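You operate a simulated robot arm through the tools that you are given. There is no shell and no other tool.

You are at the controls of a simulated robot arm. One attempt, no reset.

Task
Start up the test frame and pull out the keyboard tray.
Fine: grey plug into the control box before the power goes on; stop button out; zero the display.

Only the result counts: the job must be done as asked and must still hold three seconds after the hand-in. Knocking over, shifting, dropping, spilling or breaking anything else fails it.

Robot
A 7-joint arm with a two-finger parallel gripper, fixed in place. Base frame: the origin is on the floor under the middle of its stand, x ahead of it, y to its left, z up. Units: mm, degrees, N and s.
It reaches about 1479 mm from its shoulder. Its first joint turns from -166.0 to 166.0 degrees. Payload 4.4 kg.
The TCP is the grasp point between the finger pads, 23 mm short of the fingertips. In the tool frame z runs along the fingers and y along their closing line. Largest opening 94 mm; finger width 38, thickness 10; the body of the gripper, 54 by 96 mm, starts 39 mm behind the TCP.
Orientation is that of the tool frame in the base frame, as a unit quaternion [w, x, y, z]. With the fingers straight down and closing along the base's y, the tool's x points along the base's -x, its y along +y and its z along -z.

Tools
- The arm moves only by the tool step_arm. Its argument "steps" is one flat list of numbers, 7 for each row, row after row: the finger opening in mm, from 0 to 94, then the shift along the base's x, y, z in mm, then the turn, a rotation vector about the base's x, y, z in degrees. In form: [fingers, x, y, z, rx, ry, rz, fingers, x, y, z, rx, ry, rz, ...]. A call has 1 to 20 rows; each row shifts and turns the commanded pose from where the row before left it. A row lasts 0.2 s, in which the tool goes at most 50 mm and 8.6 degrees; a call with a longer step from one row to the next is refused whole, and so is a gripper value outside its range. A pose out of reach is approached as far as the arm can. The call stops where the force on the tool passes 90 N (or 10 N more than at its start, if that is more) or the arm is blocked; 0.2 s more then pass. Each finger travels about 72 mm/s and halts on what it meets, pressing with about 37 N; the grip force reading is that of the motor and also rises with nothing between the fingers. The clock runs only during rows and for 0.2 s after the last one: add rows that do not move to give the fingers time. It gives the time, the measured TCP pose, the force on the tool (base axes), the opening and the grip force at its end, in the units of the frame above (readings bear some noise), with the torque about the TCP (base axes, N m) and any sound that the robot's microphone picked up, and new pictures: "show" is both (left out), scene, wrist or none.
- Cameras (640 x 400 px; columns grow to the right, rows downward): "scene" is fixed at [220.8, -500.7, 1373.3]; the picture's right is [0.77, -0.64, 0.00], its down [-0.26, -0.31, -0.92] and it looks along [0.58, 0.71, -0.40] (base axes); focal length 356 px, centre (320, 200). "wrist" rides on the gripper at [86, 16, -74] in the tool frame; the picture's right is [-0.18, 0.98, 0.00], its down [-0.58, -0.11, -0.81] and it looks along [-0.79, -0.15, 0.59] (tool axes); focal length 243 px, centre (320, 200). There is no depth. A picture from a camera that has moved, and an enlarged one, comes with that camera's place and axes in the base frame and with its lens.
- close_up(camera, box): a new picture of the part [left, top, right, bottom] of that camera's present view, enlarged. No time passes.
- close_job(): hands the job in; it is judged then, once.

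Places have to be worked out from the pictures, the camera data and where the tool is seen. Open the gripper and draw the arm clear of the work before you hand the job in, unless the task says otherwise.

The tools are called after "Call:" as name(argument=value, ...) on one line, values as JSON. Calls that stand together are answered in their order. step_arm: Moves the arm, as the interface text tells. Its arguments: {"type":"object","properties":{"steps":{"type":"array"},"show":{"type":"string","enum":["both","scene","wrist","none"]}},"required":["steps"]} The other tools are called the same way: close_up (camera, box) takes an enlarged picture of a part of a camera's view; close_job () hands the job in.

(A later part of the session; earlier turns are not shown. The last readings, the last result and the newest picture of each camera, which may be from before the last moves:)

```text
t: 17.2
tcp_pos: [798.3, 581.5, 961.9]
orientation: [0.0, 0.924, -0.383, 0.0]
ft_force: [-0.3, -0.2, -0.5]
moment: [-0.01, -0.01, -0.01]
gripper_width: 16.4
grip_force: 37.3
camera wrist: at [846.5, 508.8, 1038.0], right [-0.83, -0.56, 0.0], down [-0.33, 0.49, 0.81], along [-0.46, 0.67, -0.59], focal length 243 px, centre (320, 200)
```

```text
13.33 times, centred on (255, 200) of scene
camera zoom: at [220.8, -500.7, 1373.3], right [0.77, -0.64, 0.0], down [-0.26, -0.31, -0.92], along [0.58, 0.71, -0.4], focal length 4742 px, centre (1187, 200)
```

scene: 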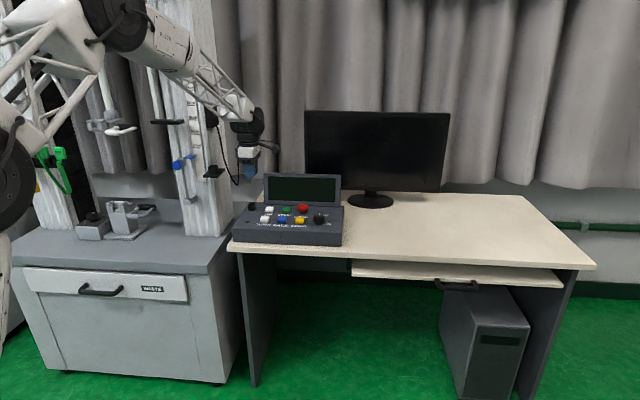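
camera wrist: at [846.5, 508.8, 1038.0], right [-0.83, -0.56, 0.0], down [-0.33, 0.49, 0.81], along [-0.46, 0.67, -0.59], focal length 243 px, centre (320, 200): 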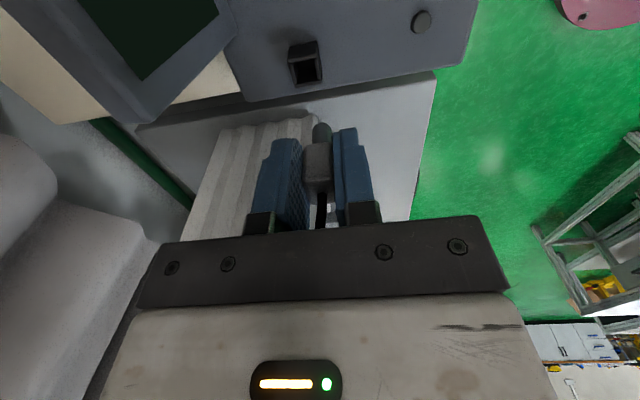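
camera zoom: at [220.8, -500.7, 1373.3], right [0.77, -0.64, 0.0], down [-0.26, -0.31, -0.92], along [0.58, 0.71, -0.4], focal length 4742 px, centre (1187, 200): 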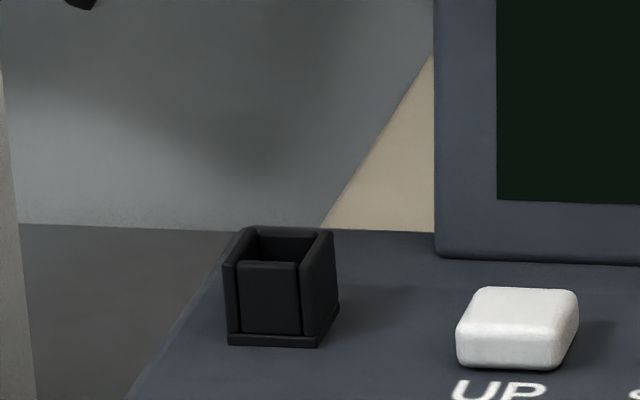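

The control-box socket is an open-topped box, rim centre about (137, 990, 822) in desk axes. The parked receptacle gives a check: plug on axis means TCP at socket + (7.4, 0.5). I'll move over the socket and take another view lower down.

Call:
step_arm(steps=[5, 2.6, 8.5, 0, 0, 0, 0, 5, 2.6, 8.5, 0, 0, 0, 0, 5, 0, 0, -20, 0, 0, 0, 5, 0, 0, -20, 0, 0, 0, 5, 0, 0, 0, 0, 0, 0, 5, 0, 0, 0, 0, 0, 0], show="both")

Call:
close_up(camera="wrist", box=[260, 30, 380, 170])

Call:
close_up(camera="scene", box=[225, 150, 285, 215])

```text
t: 18.6
tcp_pos: [801.6, 599.2, 922.6]
orientation: [0.0, 0.924, -0.383, 0.001]
ft_force: [-0.2, -0.2, 0.0]
moment: [-0.04, 0.02, 0.0]
gripper_width: 16.6
grip_force: 36.9
camera wrist: at [851.1, 527.5, 997.1], right [-0.83, -0.56, 0.0], down [-0.33, 0.49, 0.81], along [-0.46, 0.67, -0.59], focal length 243 px, centre (320, 200)
```

scene: 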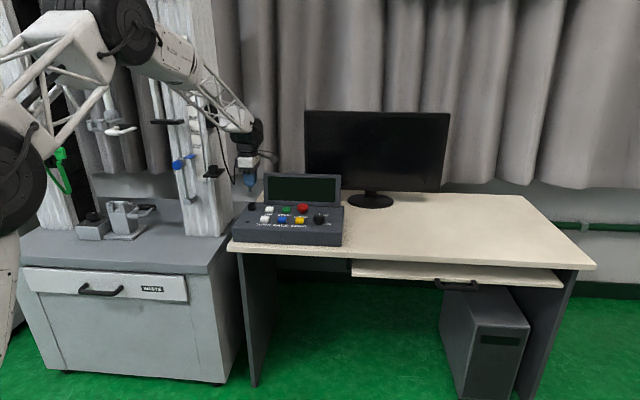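
wrist: 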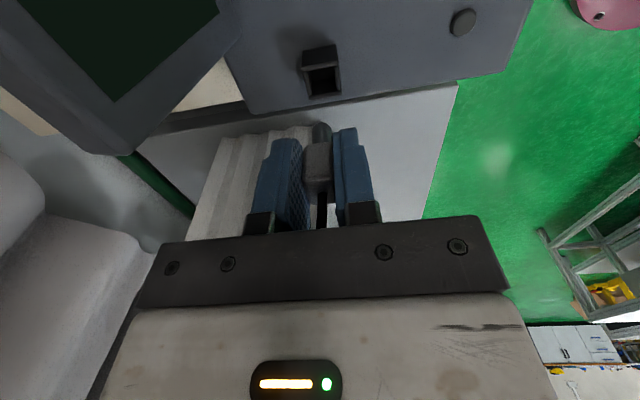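

```text
2.86 times, centred on (320, 100) of wrist
camera zoom: at [851.1, 527.5, 997.1], right [-0.83, -0.56, 0.0], down [-0.33, 0.49, 0.81], along [-0.46, 0.67, -0.59], focal length 693 px, centre (320, 486)
```

zoom: 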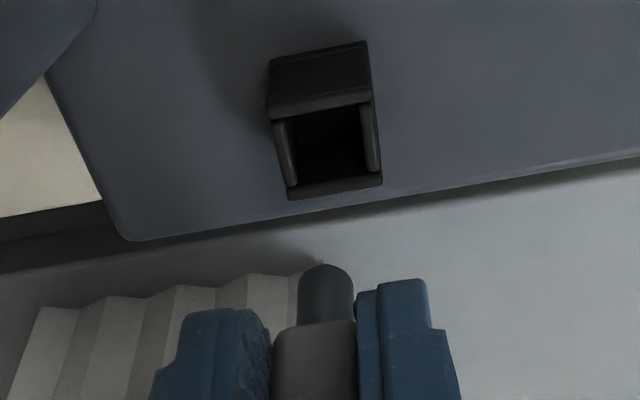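

```text
6.15 times, centred on (255, 182) of scene
camera zoom: at [220.8, -500.7, 1373.3], right [0.77, -0.64, 0.0], down [-0.26, -0.31, -0.92], along [0.58, 0.71, -0.4], focal length 2189 px, centre (720, 308)
```

zoom: 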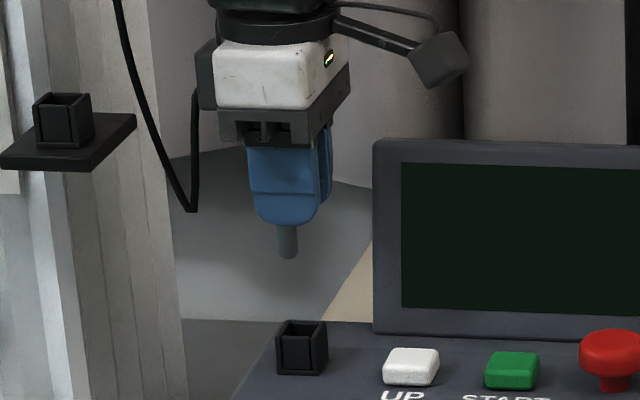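

Triangulating from two heights puts the rim at about (138, 989, 823). I'll correct the sideways position and drop to 55 mm above the seated height, so the picture can be compared directly with the one taken over the parked receptacle.

Call:
step_arm(steps=[5, 1.0, -2.5, -8, 0, 0, 0, 5, 0, 0, -8, 0, 0, 0, 5, 0, 0, 0, 0, 0, 0, 5, 0, 0, 0, 0, 0, 0], show="wrist")

Call:
close_up(camera="wrist", box=[240, 80, 400, 220])

Call:
close_up(camera="wrist", box=[280, 60, 370, 150])

Call:
close_up(camera="scene", box=[230, 165, 280, 215])

```text
t: 19.6
tcp_pos: [804.5, 597.4, 906.9]
orientation: [0.0, 0.924, -0.382, 0.0]
ft_force: [-0.7, -0.3, 0.0]
moment: [0.0, -0.01, 0.01]
gripper_width: 16.3
grip_force: 37.1
camera wrist: at [852.5, 525.1, 982.5], right [-0.83, -0.56, 0.0], down [-0.33, 0.49, 0.81], along [-0.46, 0.67, -0.59], focal length 243 px, centre (320, 200)
```

wrist: 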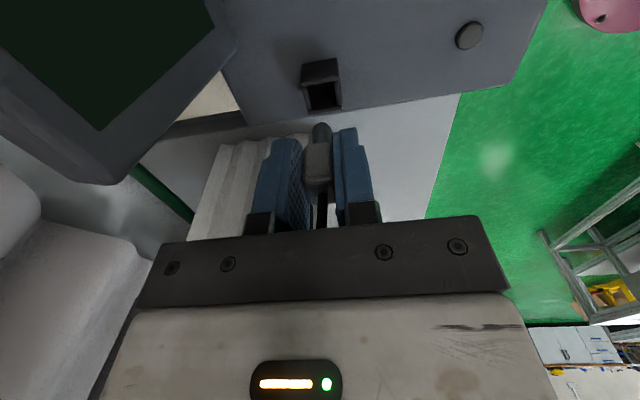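

```text
2.86 times, centred on (320, 150) of wrist
camera zoom: at [852.5, 525.1, 982.5], right [-0.83, -0.56, 0.0], down [-0.33, 0.49, 0.81], along [-0.46, 0.67, -0.59], focal length 693 px, centre (320, 343)
```

zoom: 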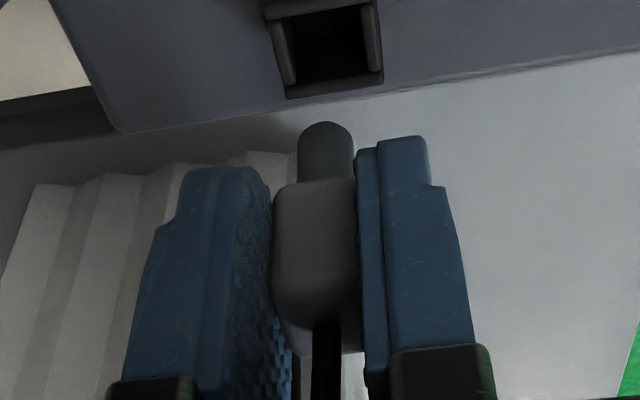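

```text
4.44 times, centred on (325, 105) of wrist
camera zoom: at [852.5, 525.1, 982.5], right [-0.83, -0.56, 0.0], down [-0.33, 0.49, 0.81], along [-0.46, 0.67, -0.59], focal length 1078 px, centre (298, 622)
```

zoom: 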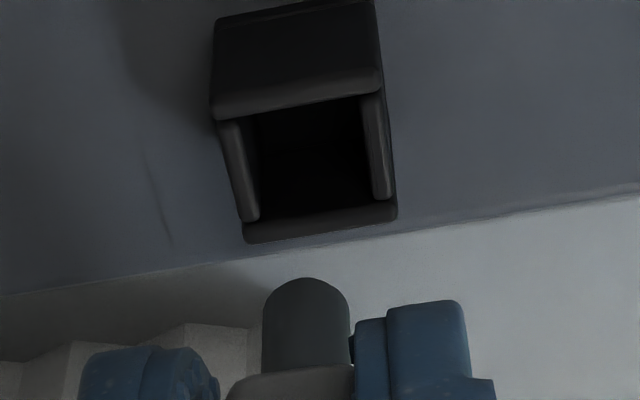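

```text
8.00 times, centred on (255, 190) of scene
camera zoom: at [220.8, -500.7, 1373.3], right [0.77, -0.64, 0.0], down [-0.26, -0.31, -0.92], along [0.58, 0.71, -0.4], focal length 2846 px, centre (840, 280)
```

zoom: 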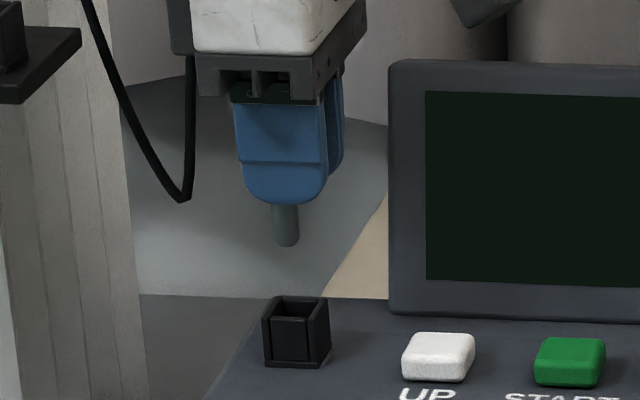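

Call:
close_up(camera="scene", box=[244, 186, 268, 214])

Call:
close_up(camera="wrist", box=[295, 60, 345, 150])

```text
14.29 times, centred on (256, 200) of scene
camera zoom: at [220.8, -500.7, 1373.3], right [0.77, -0.64, 0.0], down [-0.26, -0.31, -0.92], along [0.58, 0.71, -0.4], focal length 5081 px, centre (1234, 200)
```

zoom: 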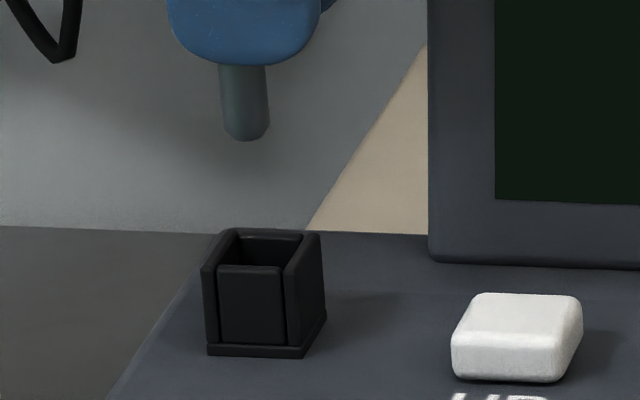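

```text
4.44 times, centred on (320, 105) of wrist
camera zoom: at [852.5, 525.1, 982.5], right [-0.83, -0.56, 0.0], down [-0.33, 0.49, 0.81], along [-0.46, 0.67, -0.59], focal length 1078 px, centre (320, 622)
```

zoom: 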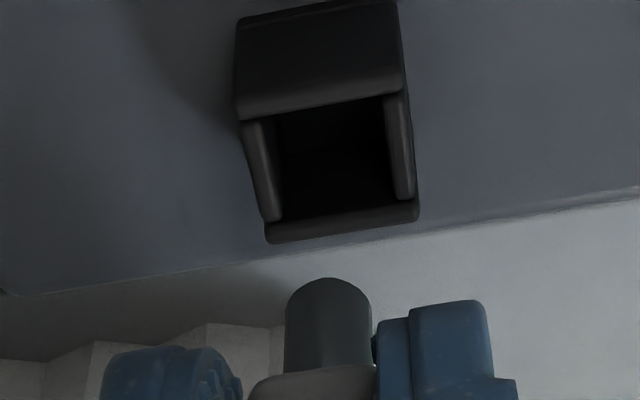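

Sideways alignment in q is within about 0.3 mm, and the scene view says the prong needs about 1.5 mm more to the right. I'll correct that and lower until the tip is at the rim.

Call:
step_arm(steps=[5, 1.06, -1.06, 0, 0, 0, 0, 5, 0, 0, -8, 0, 0, 0, 5, 0, 0, -8, 0, 0, 0, 5, 0, 0, -8, 0, 0, 0, 5, 0, 0, -6, 0, 0, 0, 5, 0, 0, 0, 0, 0, 0], show="both")

Call:
close_up(camera="wrist", box=[280, 80, 360, 180])

Call:
close_up(camera="scene", box=[244, 186, 268, 214])

```text
t: 21.0
tcp_pos: [804.5, 596.7, 876.5]
orientation: [0.0, 0.924, -0.383, 0.0]
ft_force: [-0.4, 0.1, -0.7]
moment: [0.02, 0.03, 0.0]
gripper_width: 16.5
grip_force: 37.1
camera wrist: at [854.1, 523.9, 951.9], right [-0.83, -0.56, 0.0], down [-0.33, 0.49, 0.81], along [-0.46, 0.67, -0.59], focal length 243 px, centre (320, 200)
```

scene: 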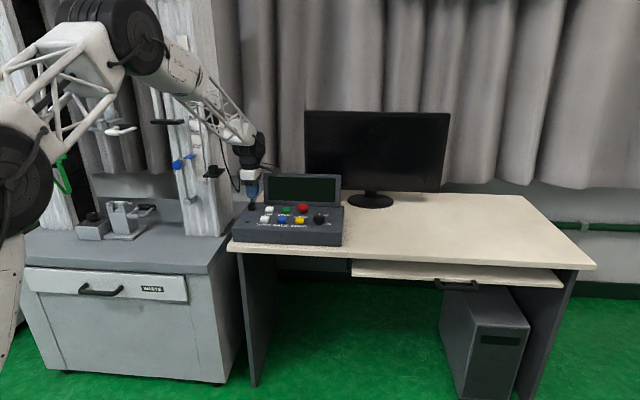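
wrist: 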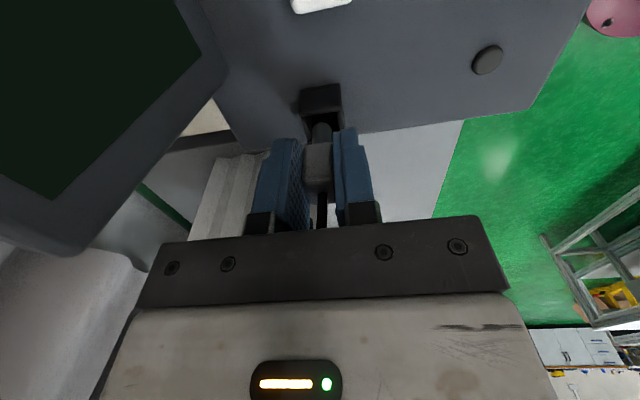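

```text
4.00 times, centred on (320, 130) of wrist
camera zoom: at [854.1, 523.9, 951.9], right [-0.83, -0.56, 0.0], down [-0.33, 0.49, 0.81], along [-0.46, 0.67, -0.59], focal length 970 px, centre (320, 480)
```

zoom: 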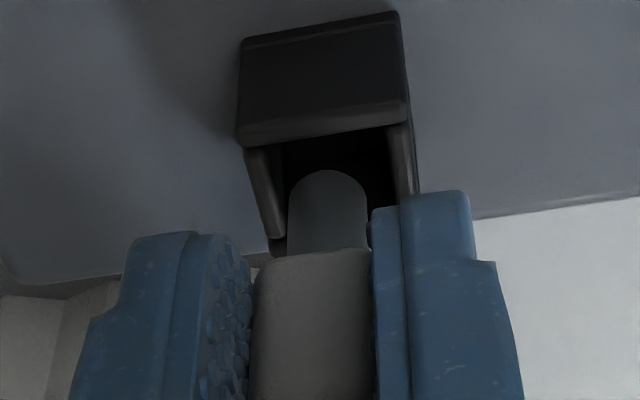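

```text
14.29 times, centred on (256, 200) of scene
camera zoom: at [220.8, -500.7, 1373.3], right [0.77, -0.64, 0.0], down [-0.26, -0.31, -0.92], along [0.58, 0.71, -0.4], focal length 5081 px, centre (1234, 200)
```

zoom: 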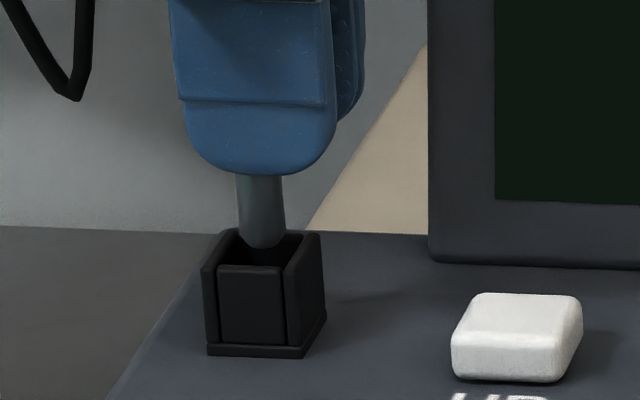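

The tip is centred on the opening in both views. I'll lower it in small steps and watch the force.

Call:
step_arm(steps=[5, 0, 0, -4, 0, 0, 0, 5, 0, 0, -4, 0, 0, 0, 5, 0, 0, -4, 0, 0, 0, 5, 0, 0, -4, 0, 0, 0, 5, 0, 0, 0, 0, 0, 0], show="wrist")

Call:
close_up(camera="scene", box=[244, 186, 268, 214])

```text
t: 22.2
tcp_pos: [804.0, 595.9, 861.4]
orientation: [-0.001, 0.924, -0.382, 0.001]
ft_force: [0.0, 0.2, -0.6]
moment: [0.0, -0.02, 0.01]
gripper_width: 16.6
grip_force: 36.8
camera wrist: at [853.6, 523.0, 936.3], right [-0.83, -0.56, 0.0], down [-0.33, 0.49, 0.81], along [-0.46, 0.67, -0.59], focal length 243 px, centre (320, 200)
```

wrist: 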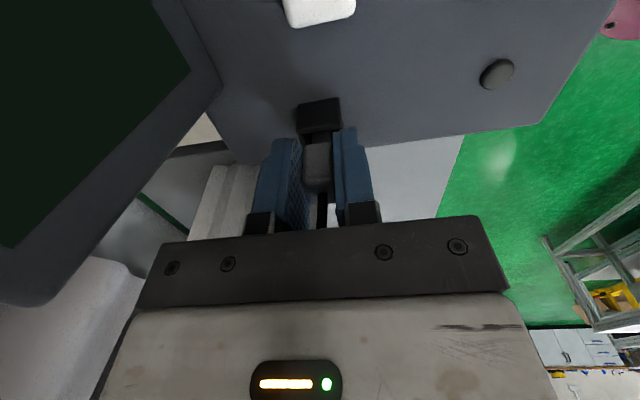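

```text
14.29 times, centred on (256, 200) of scene
camera zoom: at [220.8, -500.7, 1373.3], right [0.77, -0.64, 0.0], down [-0.26, -0.31, -0.92], along [0.58, 0.71, -0.4], focal length 5081 px, centre (1234, 200)
```

zoom: 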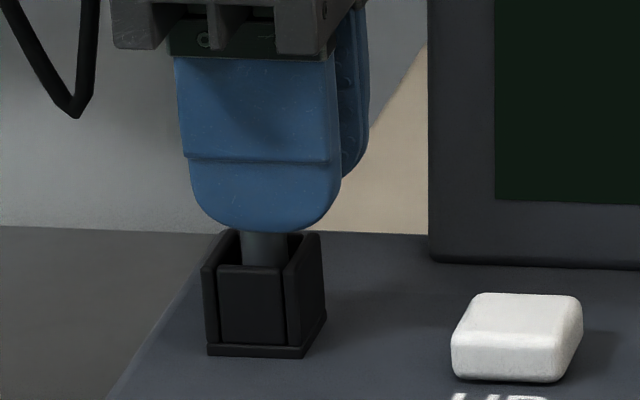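

Call:
step_arm(steps=[5, 0, 0, -3, 0, 0, 0, 5, 0, 0, -3, 0, 0, 0, 5, 0, 0, -2, 0, 0, 0, 5, 0, 0, 0, 0, 0, 0], show="wrist")

Call:
close_up(camera="scene", box=[244, 186, 268, 214])

Call:
close_up(camera="wrist", box=[280, 80, 360, 180])

```text
t: 23.2
tcp_pos: [805.6, 596.2, 854.3]
orientation: [0.0, 0.924, -0.383, 0.001]
ft_force: [0.0, 1.1, -0.8]
moment: [0.0, 0.01, -0.01]
gripper_width: 16.4
grip_force: 37.6
camera wrist: at [854.3, 523.4, 928.4], right [-0.83, -0.56, 0.0], down [-0.33, 0.49, 0.81], along [-0.46, 0.67, -0.59], focal length 243 px, centre (320, 200)
```

wrist: 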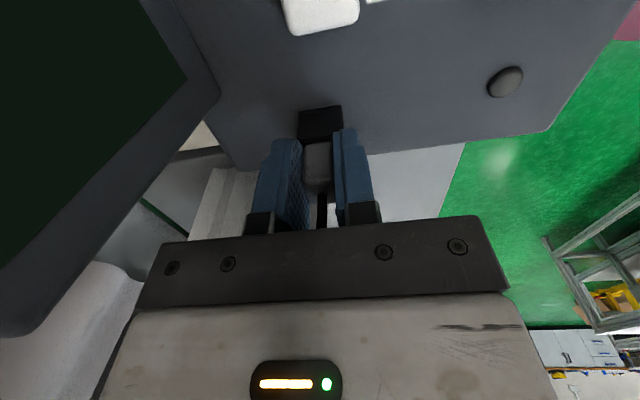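

```text
14.29 times, centred on (256, 200) of scene
camera zoom: at [220.8, -500.7, 1373.3], right [0.77, -0.64, 0.0], down [-0.26, -0.31, -0.92], along [0.58, 0.71, -0.4], focal length 5081 px, centre (1234, 200)
```

zoom: 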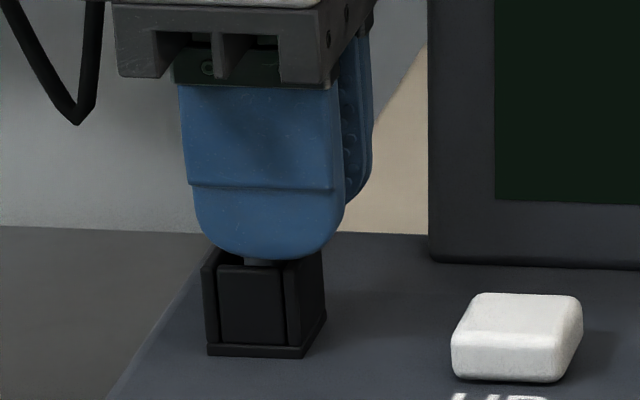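

```text
4.00 times, centred on (320, 130) of wrist
camera zoom: at [854.3, 523.4, 928.4], right [-0.83, -0.56, 0.0], down [-0.33, 0.49, 0.81], along [-0.46, 0.67, -0.59], focal length 970 px, centre (320, 480)
```

zoom: 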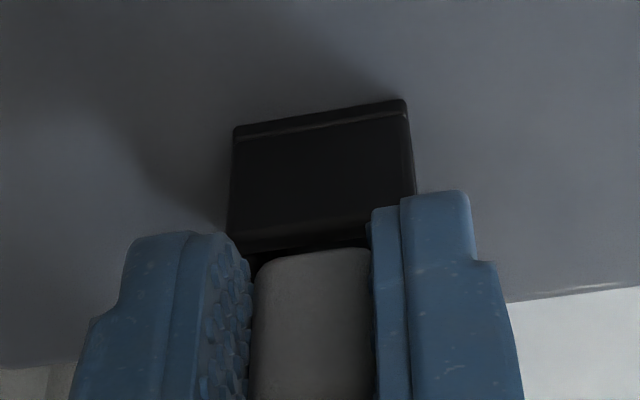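

No resistance yet and the gap looks almost the same as when it was parked. I'll go down in 1.5 mm steps until it bottoms.

Call:
step_arm(steps=[5, 0, 0, -1.5, 0, 0, 0, 5, 0, 0, -1.5, 0, 0, 0, 5, 0, 0, 0, 0, 0, 0], show="none")

Call:
close_up(camera="scene", box=[244, 186, 268, 214])

```text
t: 24.0
tcp_pos: [806.7, 596.1, 853.5]
orientation: [-0.002, 0.924, -0.383, 0.001]
ft_force: [-1.4, -3.3, 28.2]
moment: [0.01, 0.2, 0.07]
gripper_width: 16.8
grip_force: 36.1
```

```text
14.29 times, centred on (256, 200) of scene
camera zoom: at [220.8, -500.7, 1373.3], right [0.77, -0.64, 0.0], down [-0.26, -0.31, -0.92], along [0.58, 0.71, -0.4], focal length 5081 px, centre (1234, 200)
```

zoom: 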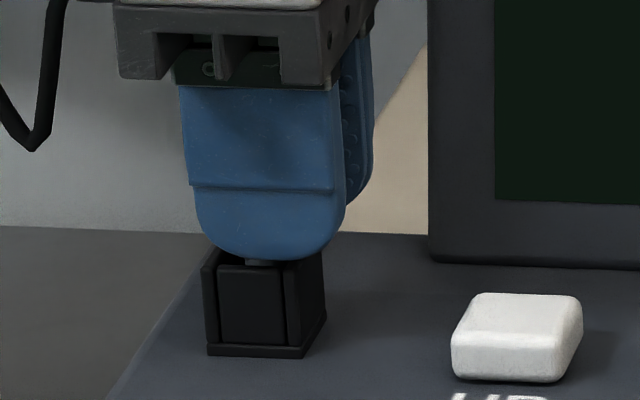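

The plug has bottomed, 28 N at the same depth as it was parked. I'll ease the press, open the fingers and lift straight off.

Call:
step_arm(steps=[5, 0, 0, 1.5, 0, 0, 0, 5, 0, 0, 0, 0, 0, 0, 24, 0, 0, 0, 0, 0, 0, 44, 0, 0, 0, 0, 0, 0, 44, 0, 0, 0, 0, 0, 0, 44, 0, 0, 0, 0, 0, 0], show="both")

Call:
close_up(camera="scene", box=[230, 175, 280, 215])

Call:
close_up(camera="wrist", box=[260, 80, 380, 220])

```text
t: 25.4
tcp_pos: [805.2, 596.9, 851.4]
orientation: [0.0, 0.924, -0.383, -0.001]
ft_force: [0.6, -0.3, 0.7]
moment: [-0.01, -0.02, -0.05]
gripper_width: 43.8
grip_force: 0.0
camera wrist: at [854.3, 523.8, 926.8], right [-0.83, -0.56, 0.0], down [-0.33, 0.49, 0.81], along [-0.46, 0.67, -0.59], focal length 243 px, centre (320, 200)
```

scene: 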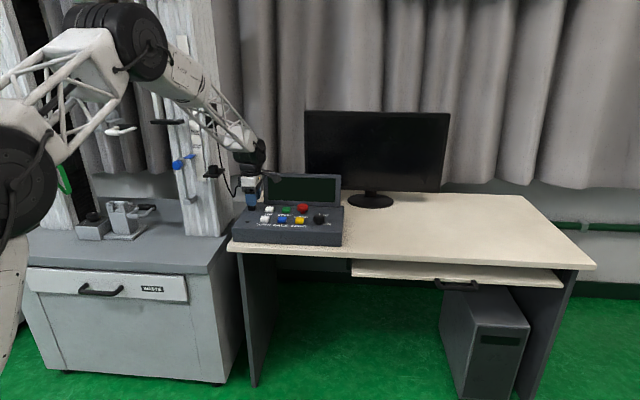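
wrist: 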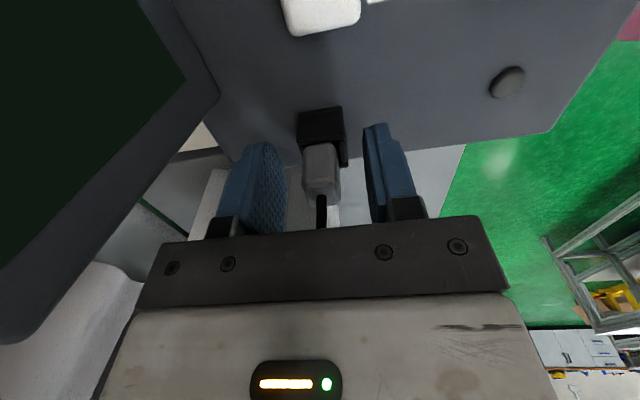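

```text
10.00 times, centred on (255, 195) of scene
camera zoom: at [220.8, -500.7, 1373.3], right [0.77, -0.64, 0.0], down [-0.26, -0.31, -0.92], along [0.58, 0.71, -0.4], focal length 3557 px, centre (970, 250)
```

zoom: 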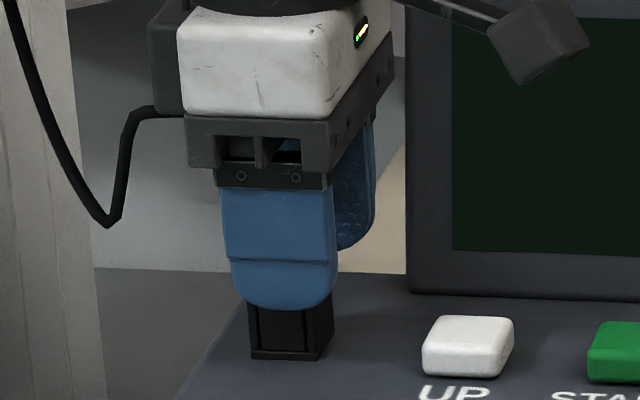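

```text
2.86 times, centred on (320, 150) of wrist
camera zoom: at [854.3, 523.8, 926.8], right [-0.83, -0.56, 0.0], down [-0.33, 0.49, 0.81], along [-0.46, 0.67, -0.59], focal length 693 px, centre (320, 343)
```

zoom: 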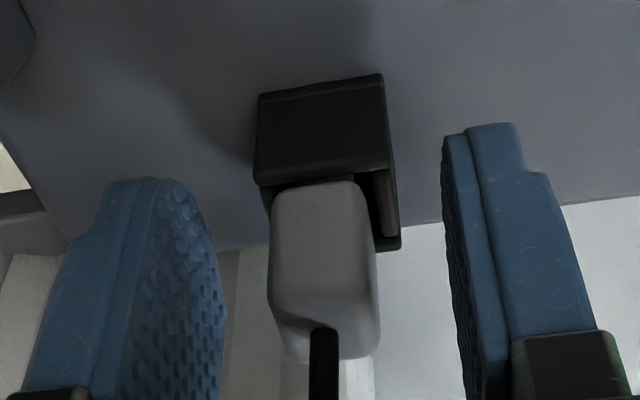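

The plug stands upright and seated. I'll lift clear and check that the plug and cord stay put.

Call:
step_arm(steps=[44, 0, 0, 10, 0, 0, 0, 44, 0, 0, 15, 0, 0, 0, 44, 0, 0, 20, 0, 0, 0, 44, 0, 0, 30, 0, 0, 0, 44, 0, 0, 35, 0, 0, 0, 44, 0, 0, 0, 0, 0, 0], show="both")

Call:
close_up(camera="scene", box=[190, 145, 350, 250])

Call:
close_up(camera="scene", box=[235, 180, 275, 215])

```text
t: 26.8
tcp_pos: [805.9, 593.8, 959.9]
orientation: [0.0, 0.924, -0.382, -0.001]
ft_force: [0.4, 0.1, 0.4]
moment: [0.01, -0.02, 0.01]
gripper_width: 44.0
grip_force: 0.0
camera wrist: at [854.3, 522.3, 1035.3], right [-0.83, -0.56, 0.0], down [-0.33, 0.49, 0.81], along [-0.46, 0.67, -0.59], focal length 243 px, centre (320, 200)
```

scene: 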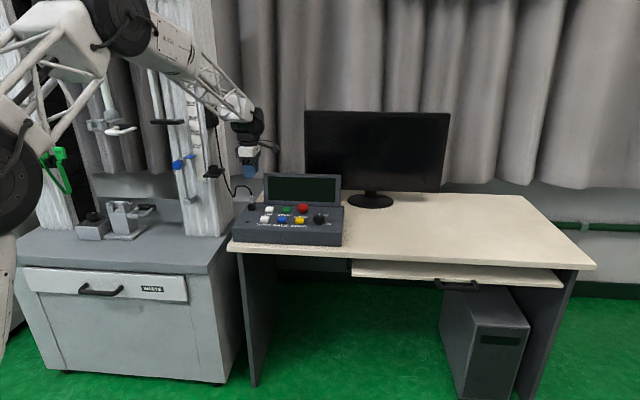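
wrist: 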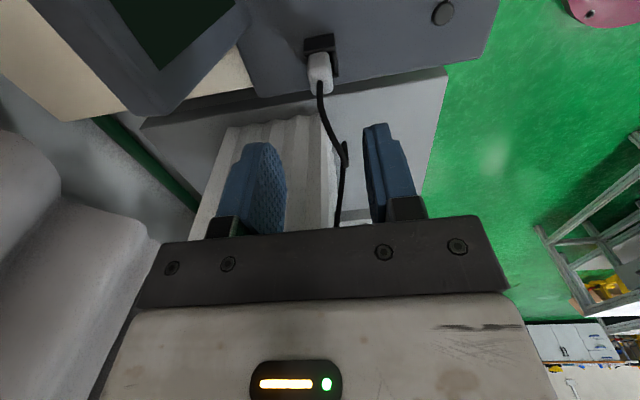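

```text
3.81 times, centred on (270, 198) of scene
camera zoom: at [220.8, -500.7, 1373.3], right [0.77, -0.64, 0.0], down [-0.26, -0.31, -0.92], along [0.58, 0.71, -0.4], focal length 1355 px, centre (510, 210)
```

zoom: 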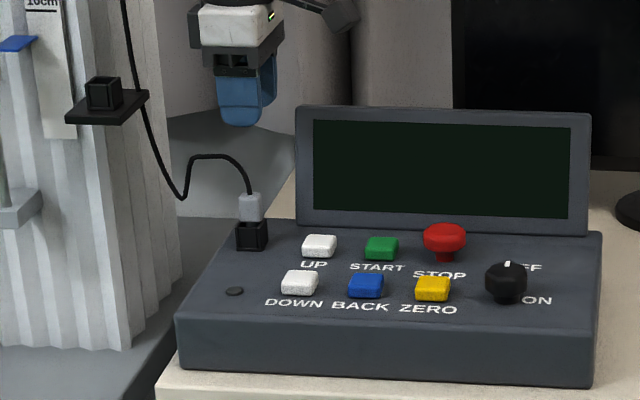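

```text
11.43 times, centred on (255, 198) of scene
camera zoom: at [220.8, -500.7, 1373.3], right [0.77, -0.64, 0.0], down [-0.26, -0.31, -0.92], along [0.58, 0.71, -0.4], focal length 4065 px, centre (1063, 229)
```

zoom: 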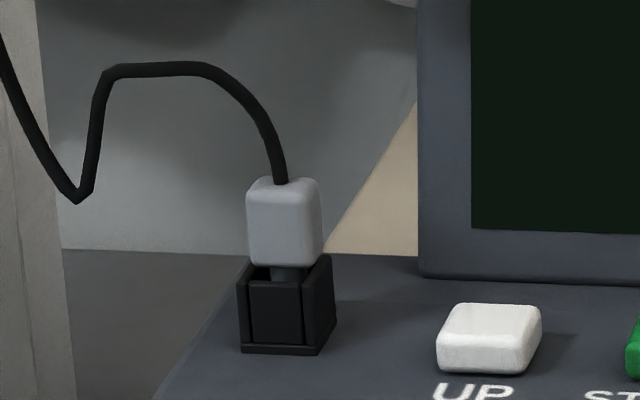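

The plug is seated the same way it was when parked. Next I'll study the stop button and the knob closely.

Call:
close_up(camera="scene", box=[285, 190, 335, 230])

Call:
close_up(camera="scene", box=[245, 195, 345, 250])

```text
10.00 times, centred on (310, 210) of scene
camera zoom: at [220.8, -500.7, 1373.3], right [0.77, -0.64, 0.0], down [-0.26, -0.31, -0.92], along [0.58, 0.71, -0.4], focal length 3557 px, centre (420, 100)
```

zoom: 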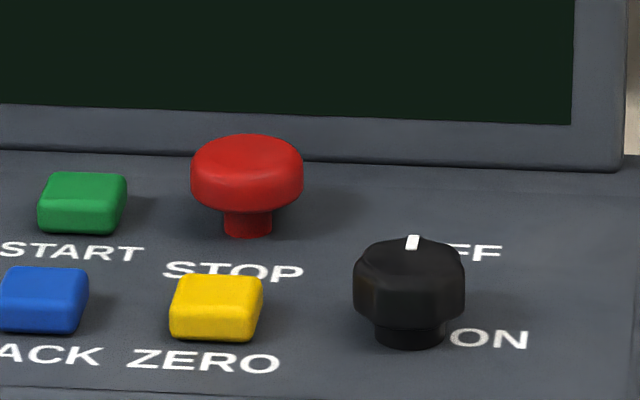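

```text
6.40 times, centred on (295, 222) of scene
camera zoom: at [220.8, -500.7, 1373.3], right [0.77, -0.64, 0.0], down [-0.26, -0.31, -0.92], along [0.58, 0.71, -0.4], focal length 2276 px, centre (480, 56)
```

zoom: 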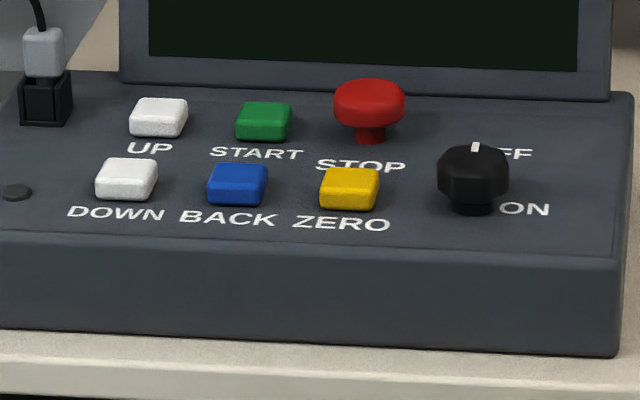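

The stop cap is about 41 mm across with a short stem showing, and the knob pointer faces back (OFF), with ON a quarter turn clockwise. I'll go to the stop button first, turning the tool back to the 45° yaw so the fingers close left to right, clear of the display.

Call:
step_arm(steps=[70, 10, -13.8, 0, 0, 0, -8.2, 70, 10, -13.8, 0, 0, 0, -8.2, 70, 10, -13.8, 0, 0, 0, -8.2, 70, 10, -13.8, 0, 0, 0, -8.2, 70, 10, -13.8, 0, 0, 0, -8.2, 70, 10, -13.8, 0, 0, 0, -8.2, 70, 10, -13.8, 0, 0, 0, -8.2, 70, 10, -13.8, 0, 0, 0, -8.2, 70, 10, -13.8, 0, 0, 0, -8.2, 70, 10, -13.8, 0, 0, 0, -8.2, 70, 10, -13.8, 0, 0, 0, -8, 70, 0, 0, -20, 0, 0, 0, 70, 0, 0, -10, 0, 0, 0, 70, 0, 0, 0, 0, 0, 0], show="both")

Call:
close_up(camera="wrist", box=[220, 0, 440, 180])

```text
t: 29.8
tcp_pos: [914.3, 446.1, 933.3]
orientation: [0.0, -0.383, 0.924, 0.0]
ft_force: [-0.7, 0.1, -0.4]
moment: [-0.02, 0.0, 0.0]
gripper_width: 70.3
grip_force: 0.1
camera wrist: at [841.2, 395.8, 1007.3], right [-0.56, 0.83, 0.0], down [0.49, 0.33, 0.81], along [0.67, 0.46, -0.59], focal length 243 px, centre (320, 200)
```

scene: 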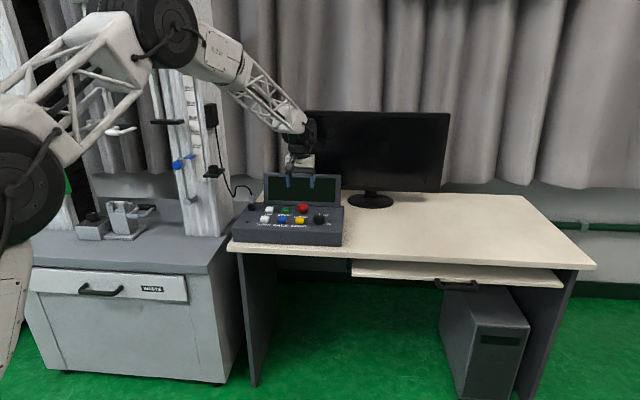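
wrist: 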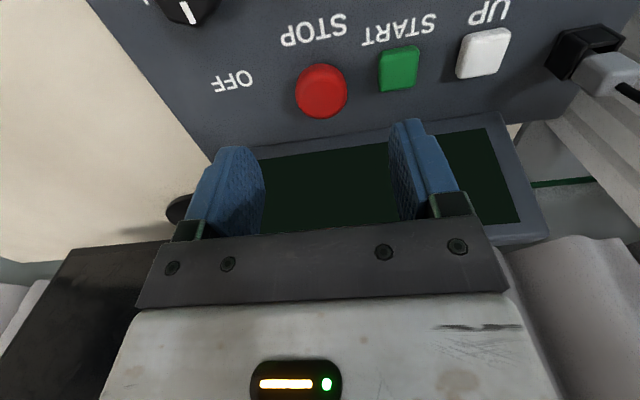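

```text
2.22 times, centred on (330, 90) of wrist
camera zoom: at [841.2, 395.8, 1007.3], right [-0.56, 0.83, 0.0], down [0.49, 0.33, 0.81], along [0.67, 0.46, -0.59], focal length 539 px, centre (298, 444)
```

zoom: 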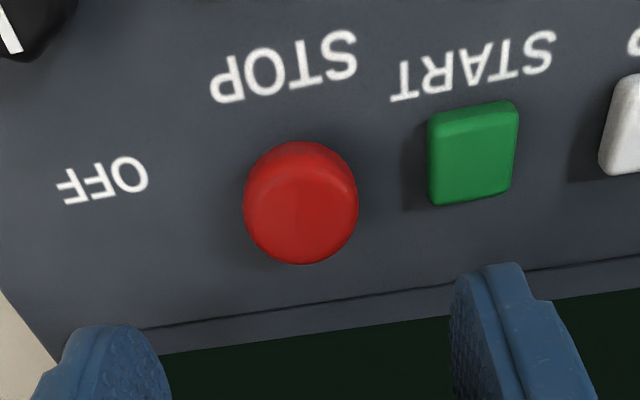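

The stop cap centre works out near (333, 979, 823), with its stem base on the panel at about 800. I'll move above it and check the centring again.

Call:
step_arm(steps=[58, 14.8, 11.8, -10, 0, 0, 0, 58, 0, 0, -25, 0, 0, 0, 58, 0, 0, 0, 0, 0, 0, 58, 0, 0, 0, 0, 0, 0], show="wrist")

Call:
close_up(camera="wrist", box=[240, 40, 400, 200])

Call:
close_up(camera="scene", box=[280, 160, 335, 230])

```text
t: 30.8
tcp_pos: [929.2, 459.0, 898.4]
orientation: [0.0, -0.382, 0.924, 0.001]
ft_force: [-0.1, -0.2, 0.9]
moment: [0.03, 0.04, 0.0]
gripper_width: 58.2
grip_force: 0.0
camera wrist: at [855.1, 407.7, 972.7], right [-0.56, 0.83, 0.0], down [0.49, 0.33, 0.81], along [0.67, 0.46, -0.59], focal length 243 px, centre (320, 200)
```

wrist: 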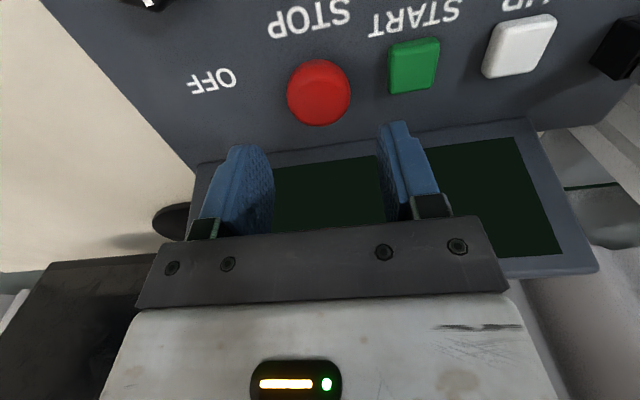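

```text
2.50 times, centred on (320, 120) of wrist
camera zoom: at [855.1, 407.7, 972.7], right [-0.56, 0.83, 0.0], down [0.49, 0.33, 0.81], along [0.67, 0.46, -0.59], focal length 606 px, centre (320, 400)
```

zoom: 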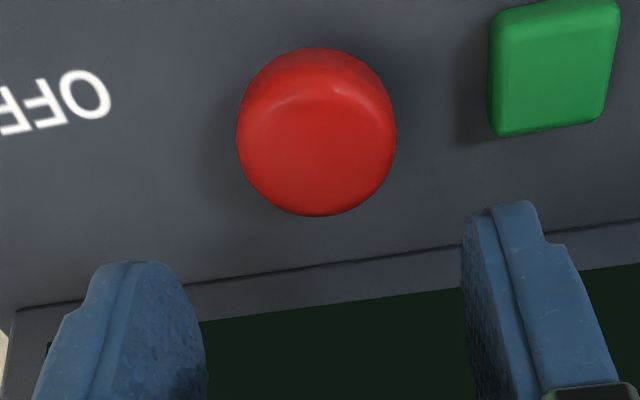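

```text
5.71 times, centred on (308, 195) of scene
camera zoom: at [220.8, -500.7, 1373.3], right [0.77, -0.64, 0.0], down [-0.26, -0.31, -0.92], along [0.58, 0.71, -0.4], focal length 2032 px, centre (391, 229)
```

zoom: 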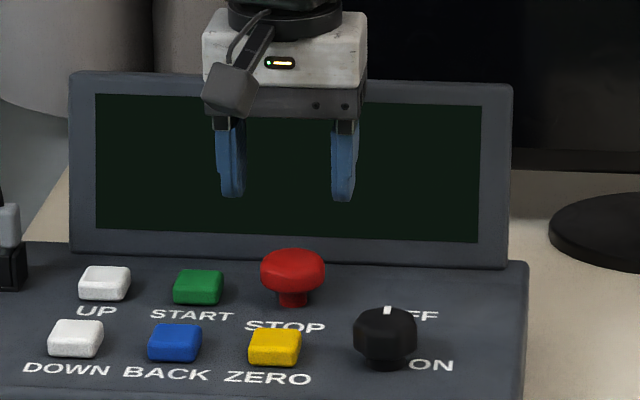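

Cap centre reads (333, 977.6) with the TCP within about a millimetre. I'll lower the fingers around the cap, keeping the tips above the panel.

Call:
step_arm(steps=[58, -0.3, -1.1, -14, 0, 0, 0, 58, 0, 0, -14, 0, 0, 0, 58, 0, 0, -14, 0, 0, 0, 58, 0, 0, -12, 0, 0, 0, 58, 0, 0, -12, 0, 0, 0, 58, 0, 0, 0, 0, 0, 0], show="wrist")

Call:
close_up(camera="wrist", box=[220, 60, 420, 220])

Call:
close_up(camera="scene", box=[280, 175, 335, 225])

```text
t: 32.2
tcp_pos: [927.8, 455.0, 830.9]
orientation: [-0.001, -0.383, 0.924, 0.001]
ft_force: [-0.6, -0.1, 0.0]
moment: [-0.01, 0.01, 0.01]
gripper_width: 58.2
grip_force: 0.0
camera wrist: at [854.8, 405.2, 906.2], right [-0.56, 0.83, 0.0], down [0.49, 0.33, 0.81], along [0.67, 0.46, -0.59], focal length 243 px, centre (320, 200)
```

wrist: 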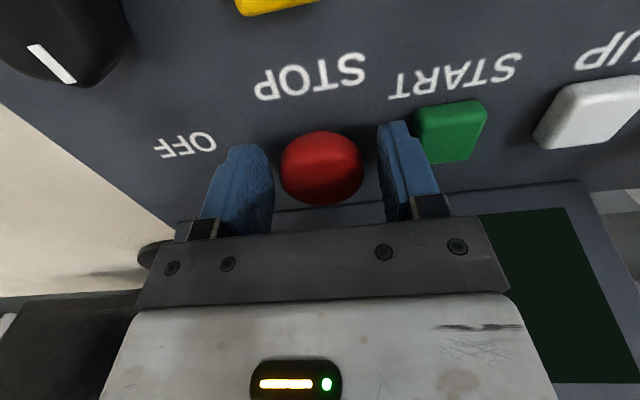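

```text
2.50 times, centred on (320, 140) of wrist
camera zoom: at [854.8, 405.2, 906.2], right [-0.56, 0.83, 0.0], down [0.49, 0.33, 0.81], along [0.67, 0.46, -0.59], focal length 606 px, centre (320, 350)
```

zoom: 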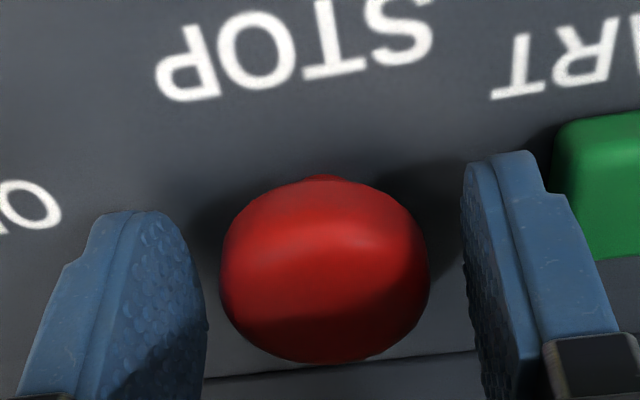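

```text
8.00 times, centred on (308, 200) of scene
camera zoom: at [220.8, -500.7, 1373.3], right [0.77, -0.64, 0.0], down [-0.26, -0.31, -0.92], along [0.58, 0.71, -0.4], focal length 2846 px, centre (420, 200)
```

zoom: 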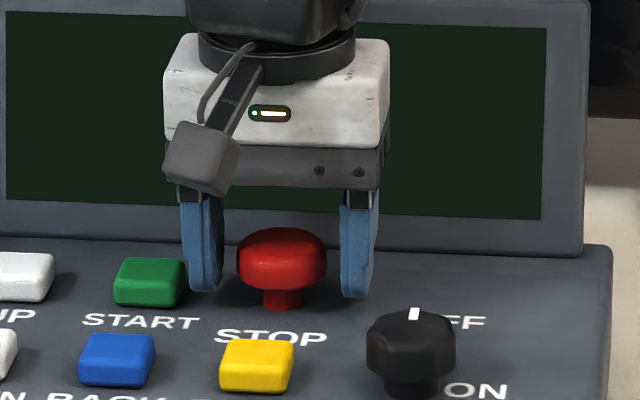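

The cap sits centred between the pads. I'll close on it and pull up gently in small steps, watching the force.

Call:
step_arm(steps=[48, 0, 0, 0, 0, 0, 0, 30, 0, 0, 0, 0, 0, 0, 30, 0, 0, 0, 0, 0, 0, 30, 0, 0, 2, 0, 0, 0, 30, 0, 0, 2, 0, 0, 0, 30, 0, 0, 0, 0, 0, 0], show="wrist")

Call:
close_up(camera="scene", box=[280, 175, 335, 225])

```text
t: 33.6
tcp_pos: [928.2, 455.3, 834.3]
orientation: [-0.001, -0.383, 0.924, -0.001]
ft_force: [-29.2, 0.9, -1.3]
moment: [-0.1, 0.52, 0.09]
gripper_width: 40.7
grip_force: 44.8
camera wrist: at [854.7, 405.6, 909.5], right [-0.56, 0.83, 0.0], down [0.49, 0.33, 0.81], along [0.66, 0.46, -0.59], focal length 243 px, centre (320, 200)
```

wrist: 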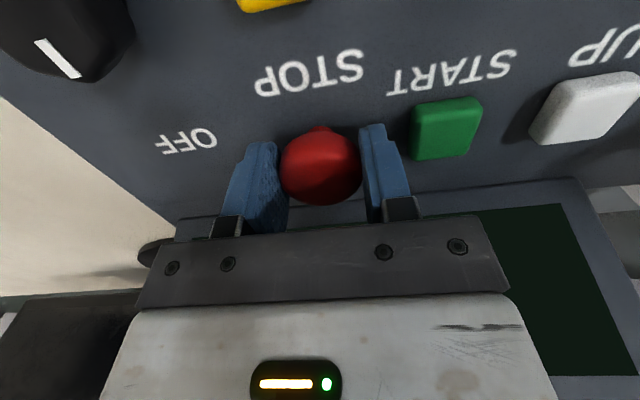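

```text
8.00 times, centred on (308, 200) of scene
camera zoom: at [220.8, -500.7, 1373.3], right [0.77, -0.64, 0.0], down [-0.26, -0.31, -0.92], along [0.58, 0.71, -0.4], focal length 2846 px, centre (420, 200)
```

zoom: 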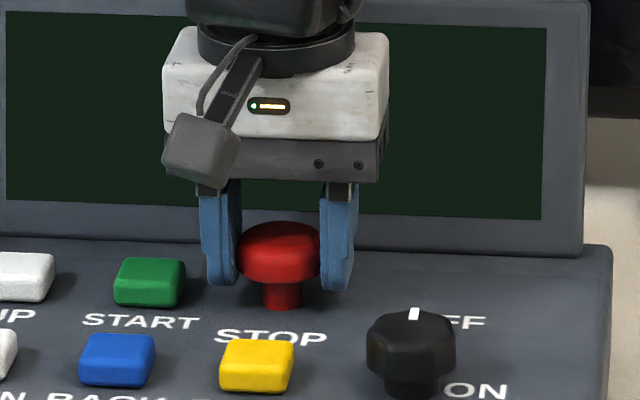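

The cap is rising with the hand, so the button was in and does pull out. I'll keep pulling in small steps.

Call:
step_arm(steps=[30, 0, 0, 2, 0, 0, 0, 30, 0, 0, 2, 0, 0, 0, 30, 0, 0, 2, 0, 0, 0, 30, 0, 0, 0, 0, 0, 0], show="wrist")

Call:
close_up(camera="scene", box=[280, 175, 335, 225])

```text
t: 34.6
tcp_pos: [927.6, 455.4, 841.7]
orientation: [0.001, -0.382, 0.924, 0.0]
ft_force: [-48.0, -2.6, 0.9]
moment: [-0.05, 0.7, 0.31]
gripper_width: 40.6
grip_force: 45.1
camera wrist: at [855.0, 405.9, 916.0], right [-0.56, 0.83, 0.0], down [0.49, 0.33, 0.81], along [0.67, 0.46, -0.59], focal length 243 px, centre (320, 200)
```

wrist: 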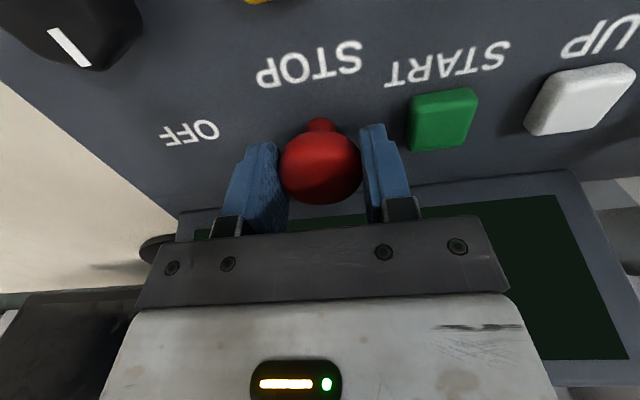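

```text
8.00 times, centred on (308, 200) of scene
camera zoom: at [220.8, -500.7, 1373.3], right [0.77, -0.64, 0.0], down [-0.26, -0.31, -0.92], along [0.58, 0.71, -0.4], focal length 2846 px, centre (420, 200)
```

zoom: 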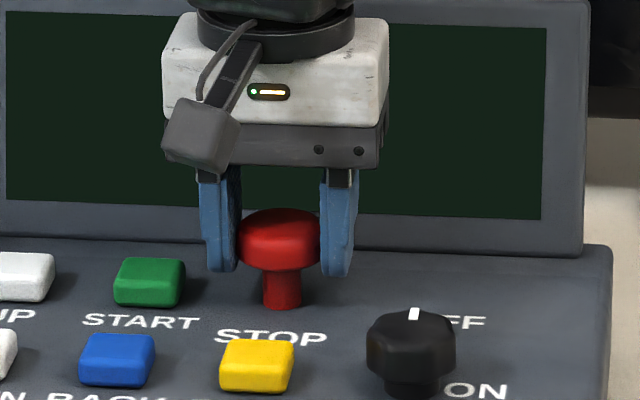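

The stem is lengthening, but a side force (about −48 N in x) is building up, so the slide axis probably leans slightly. I'll relax the sideways position a little in the direction the button pulls.

Call:
step_arm(steps=[30, -1, 0, 0, 0, 0, 0, 30, -1, 0, 0, 0, 0, 0, 30, 0, 0, 0, 0, 0, 0], show="none")

```text
t: 35.4
tcp_pos: [927.4, 455.3, 841.7]
orientation: [0.002, -0.383, 0.924, 0.0]
ft_force: [12.9, 20.7, -13.0]
moment: [0.38, -0.32, -0.03]
gripper_width: 40.1
grip_force: 44.4
```

Call:
step_arm(steps=[30, 0.4, -0.7, 1, 0, 0, 0, 30, 0, 0, 1, 0, 0, 0, 30, 0, 0, 0, 0, 0, 0], show="wrist")

Call:
close_up(camera="scene", box=[280, 175, 335, 225])

```text
t: 36.2
tcp_pos: [927.0, 454.9, 842.5]
orientation: [0.0, -0.382, 0.924, 0.0]
ft_force: [15.2, 30.4, -17.3]
moment: [0.41, -0.28, -0.06]
gripper_width: 40.2
grip_force: 45.8
camera wrist: at [854.3, 405.3, 917.6], right [-0.56, 0.83, 0.0], down [0.49, 0.33, 0.81], along [0.67, 0.46, -0.59], focal length 243 px, centre (320, 200)
```

wrist: 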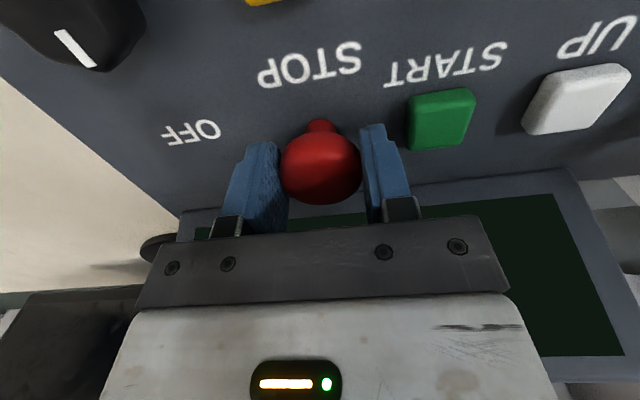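

```text
8.00 times, centred on (308, 200) of scene
camera zoom: at [220.8, -500.7, 1373.3], right [0.77, -0.64, 0.0], down [-0.26, -0.31, -0.92], along [0.58, 0.71, -0.4], focal length 2846 px, centre (420, 200)
```

zoom: 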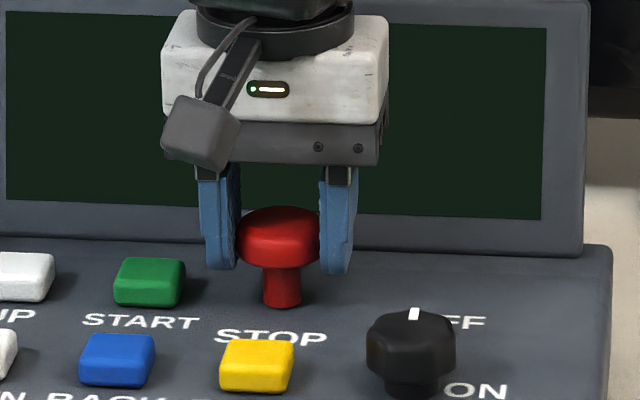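

Call:
step_arm(steps=[30, 0.4, 0.8, 1, 0, 0, 0, 30, 0, 0, 1, 0, 0, 0, 30, 0, 0, 1, 0, 0, 0, 30, 0, 0, 0, 0, 0, 0], show="none")

Call:
close_up(camera="scene", box=[280, 175, 335, 225])

```text
t: 37.2
tcp_pos: [928.1, 454.8, 844.0]
orientation: [-0.001, -0.382, 0.924, -0.001]
ft_force: [5.3, 8.9, -33.9]
moment: [0.02, 0.01, 0.02]
gripper_width: 40.3
grip_force: 45.1
```

```text
8.00 times, centred on (308, 200) of scene
camera zoom: at [220.8, -500.7, 1373.3], right [0.77, -0.64, 0.0], down [-0.26, -0.31, -0.92], along [0.58, 0.71, -0.4], focal length 2846 px, centre (420, 200)
```

zoom: 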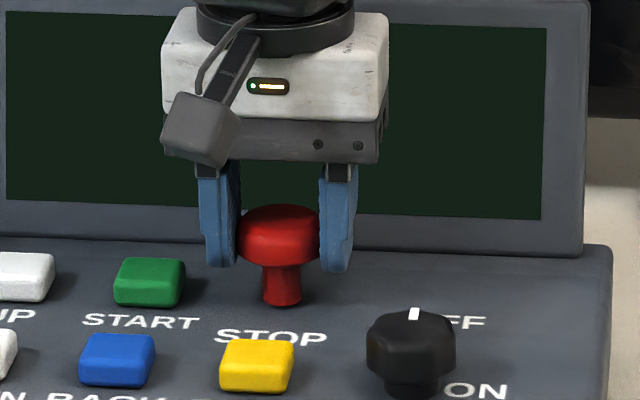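

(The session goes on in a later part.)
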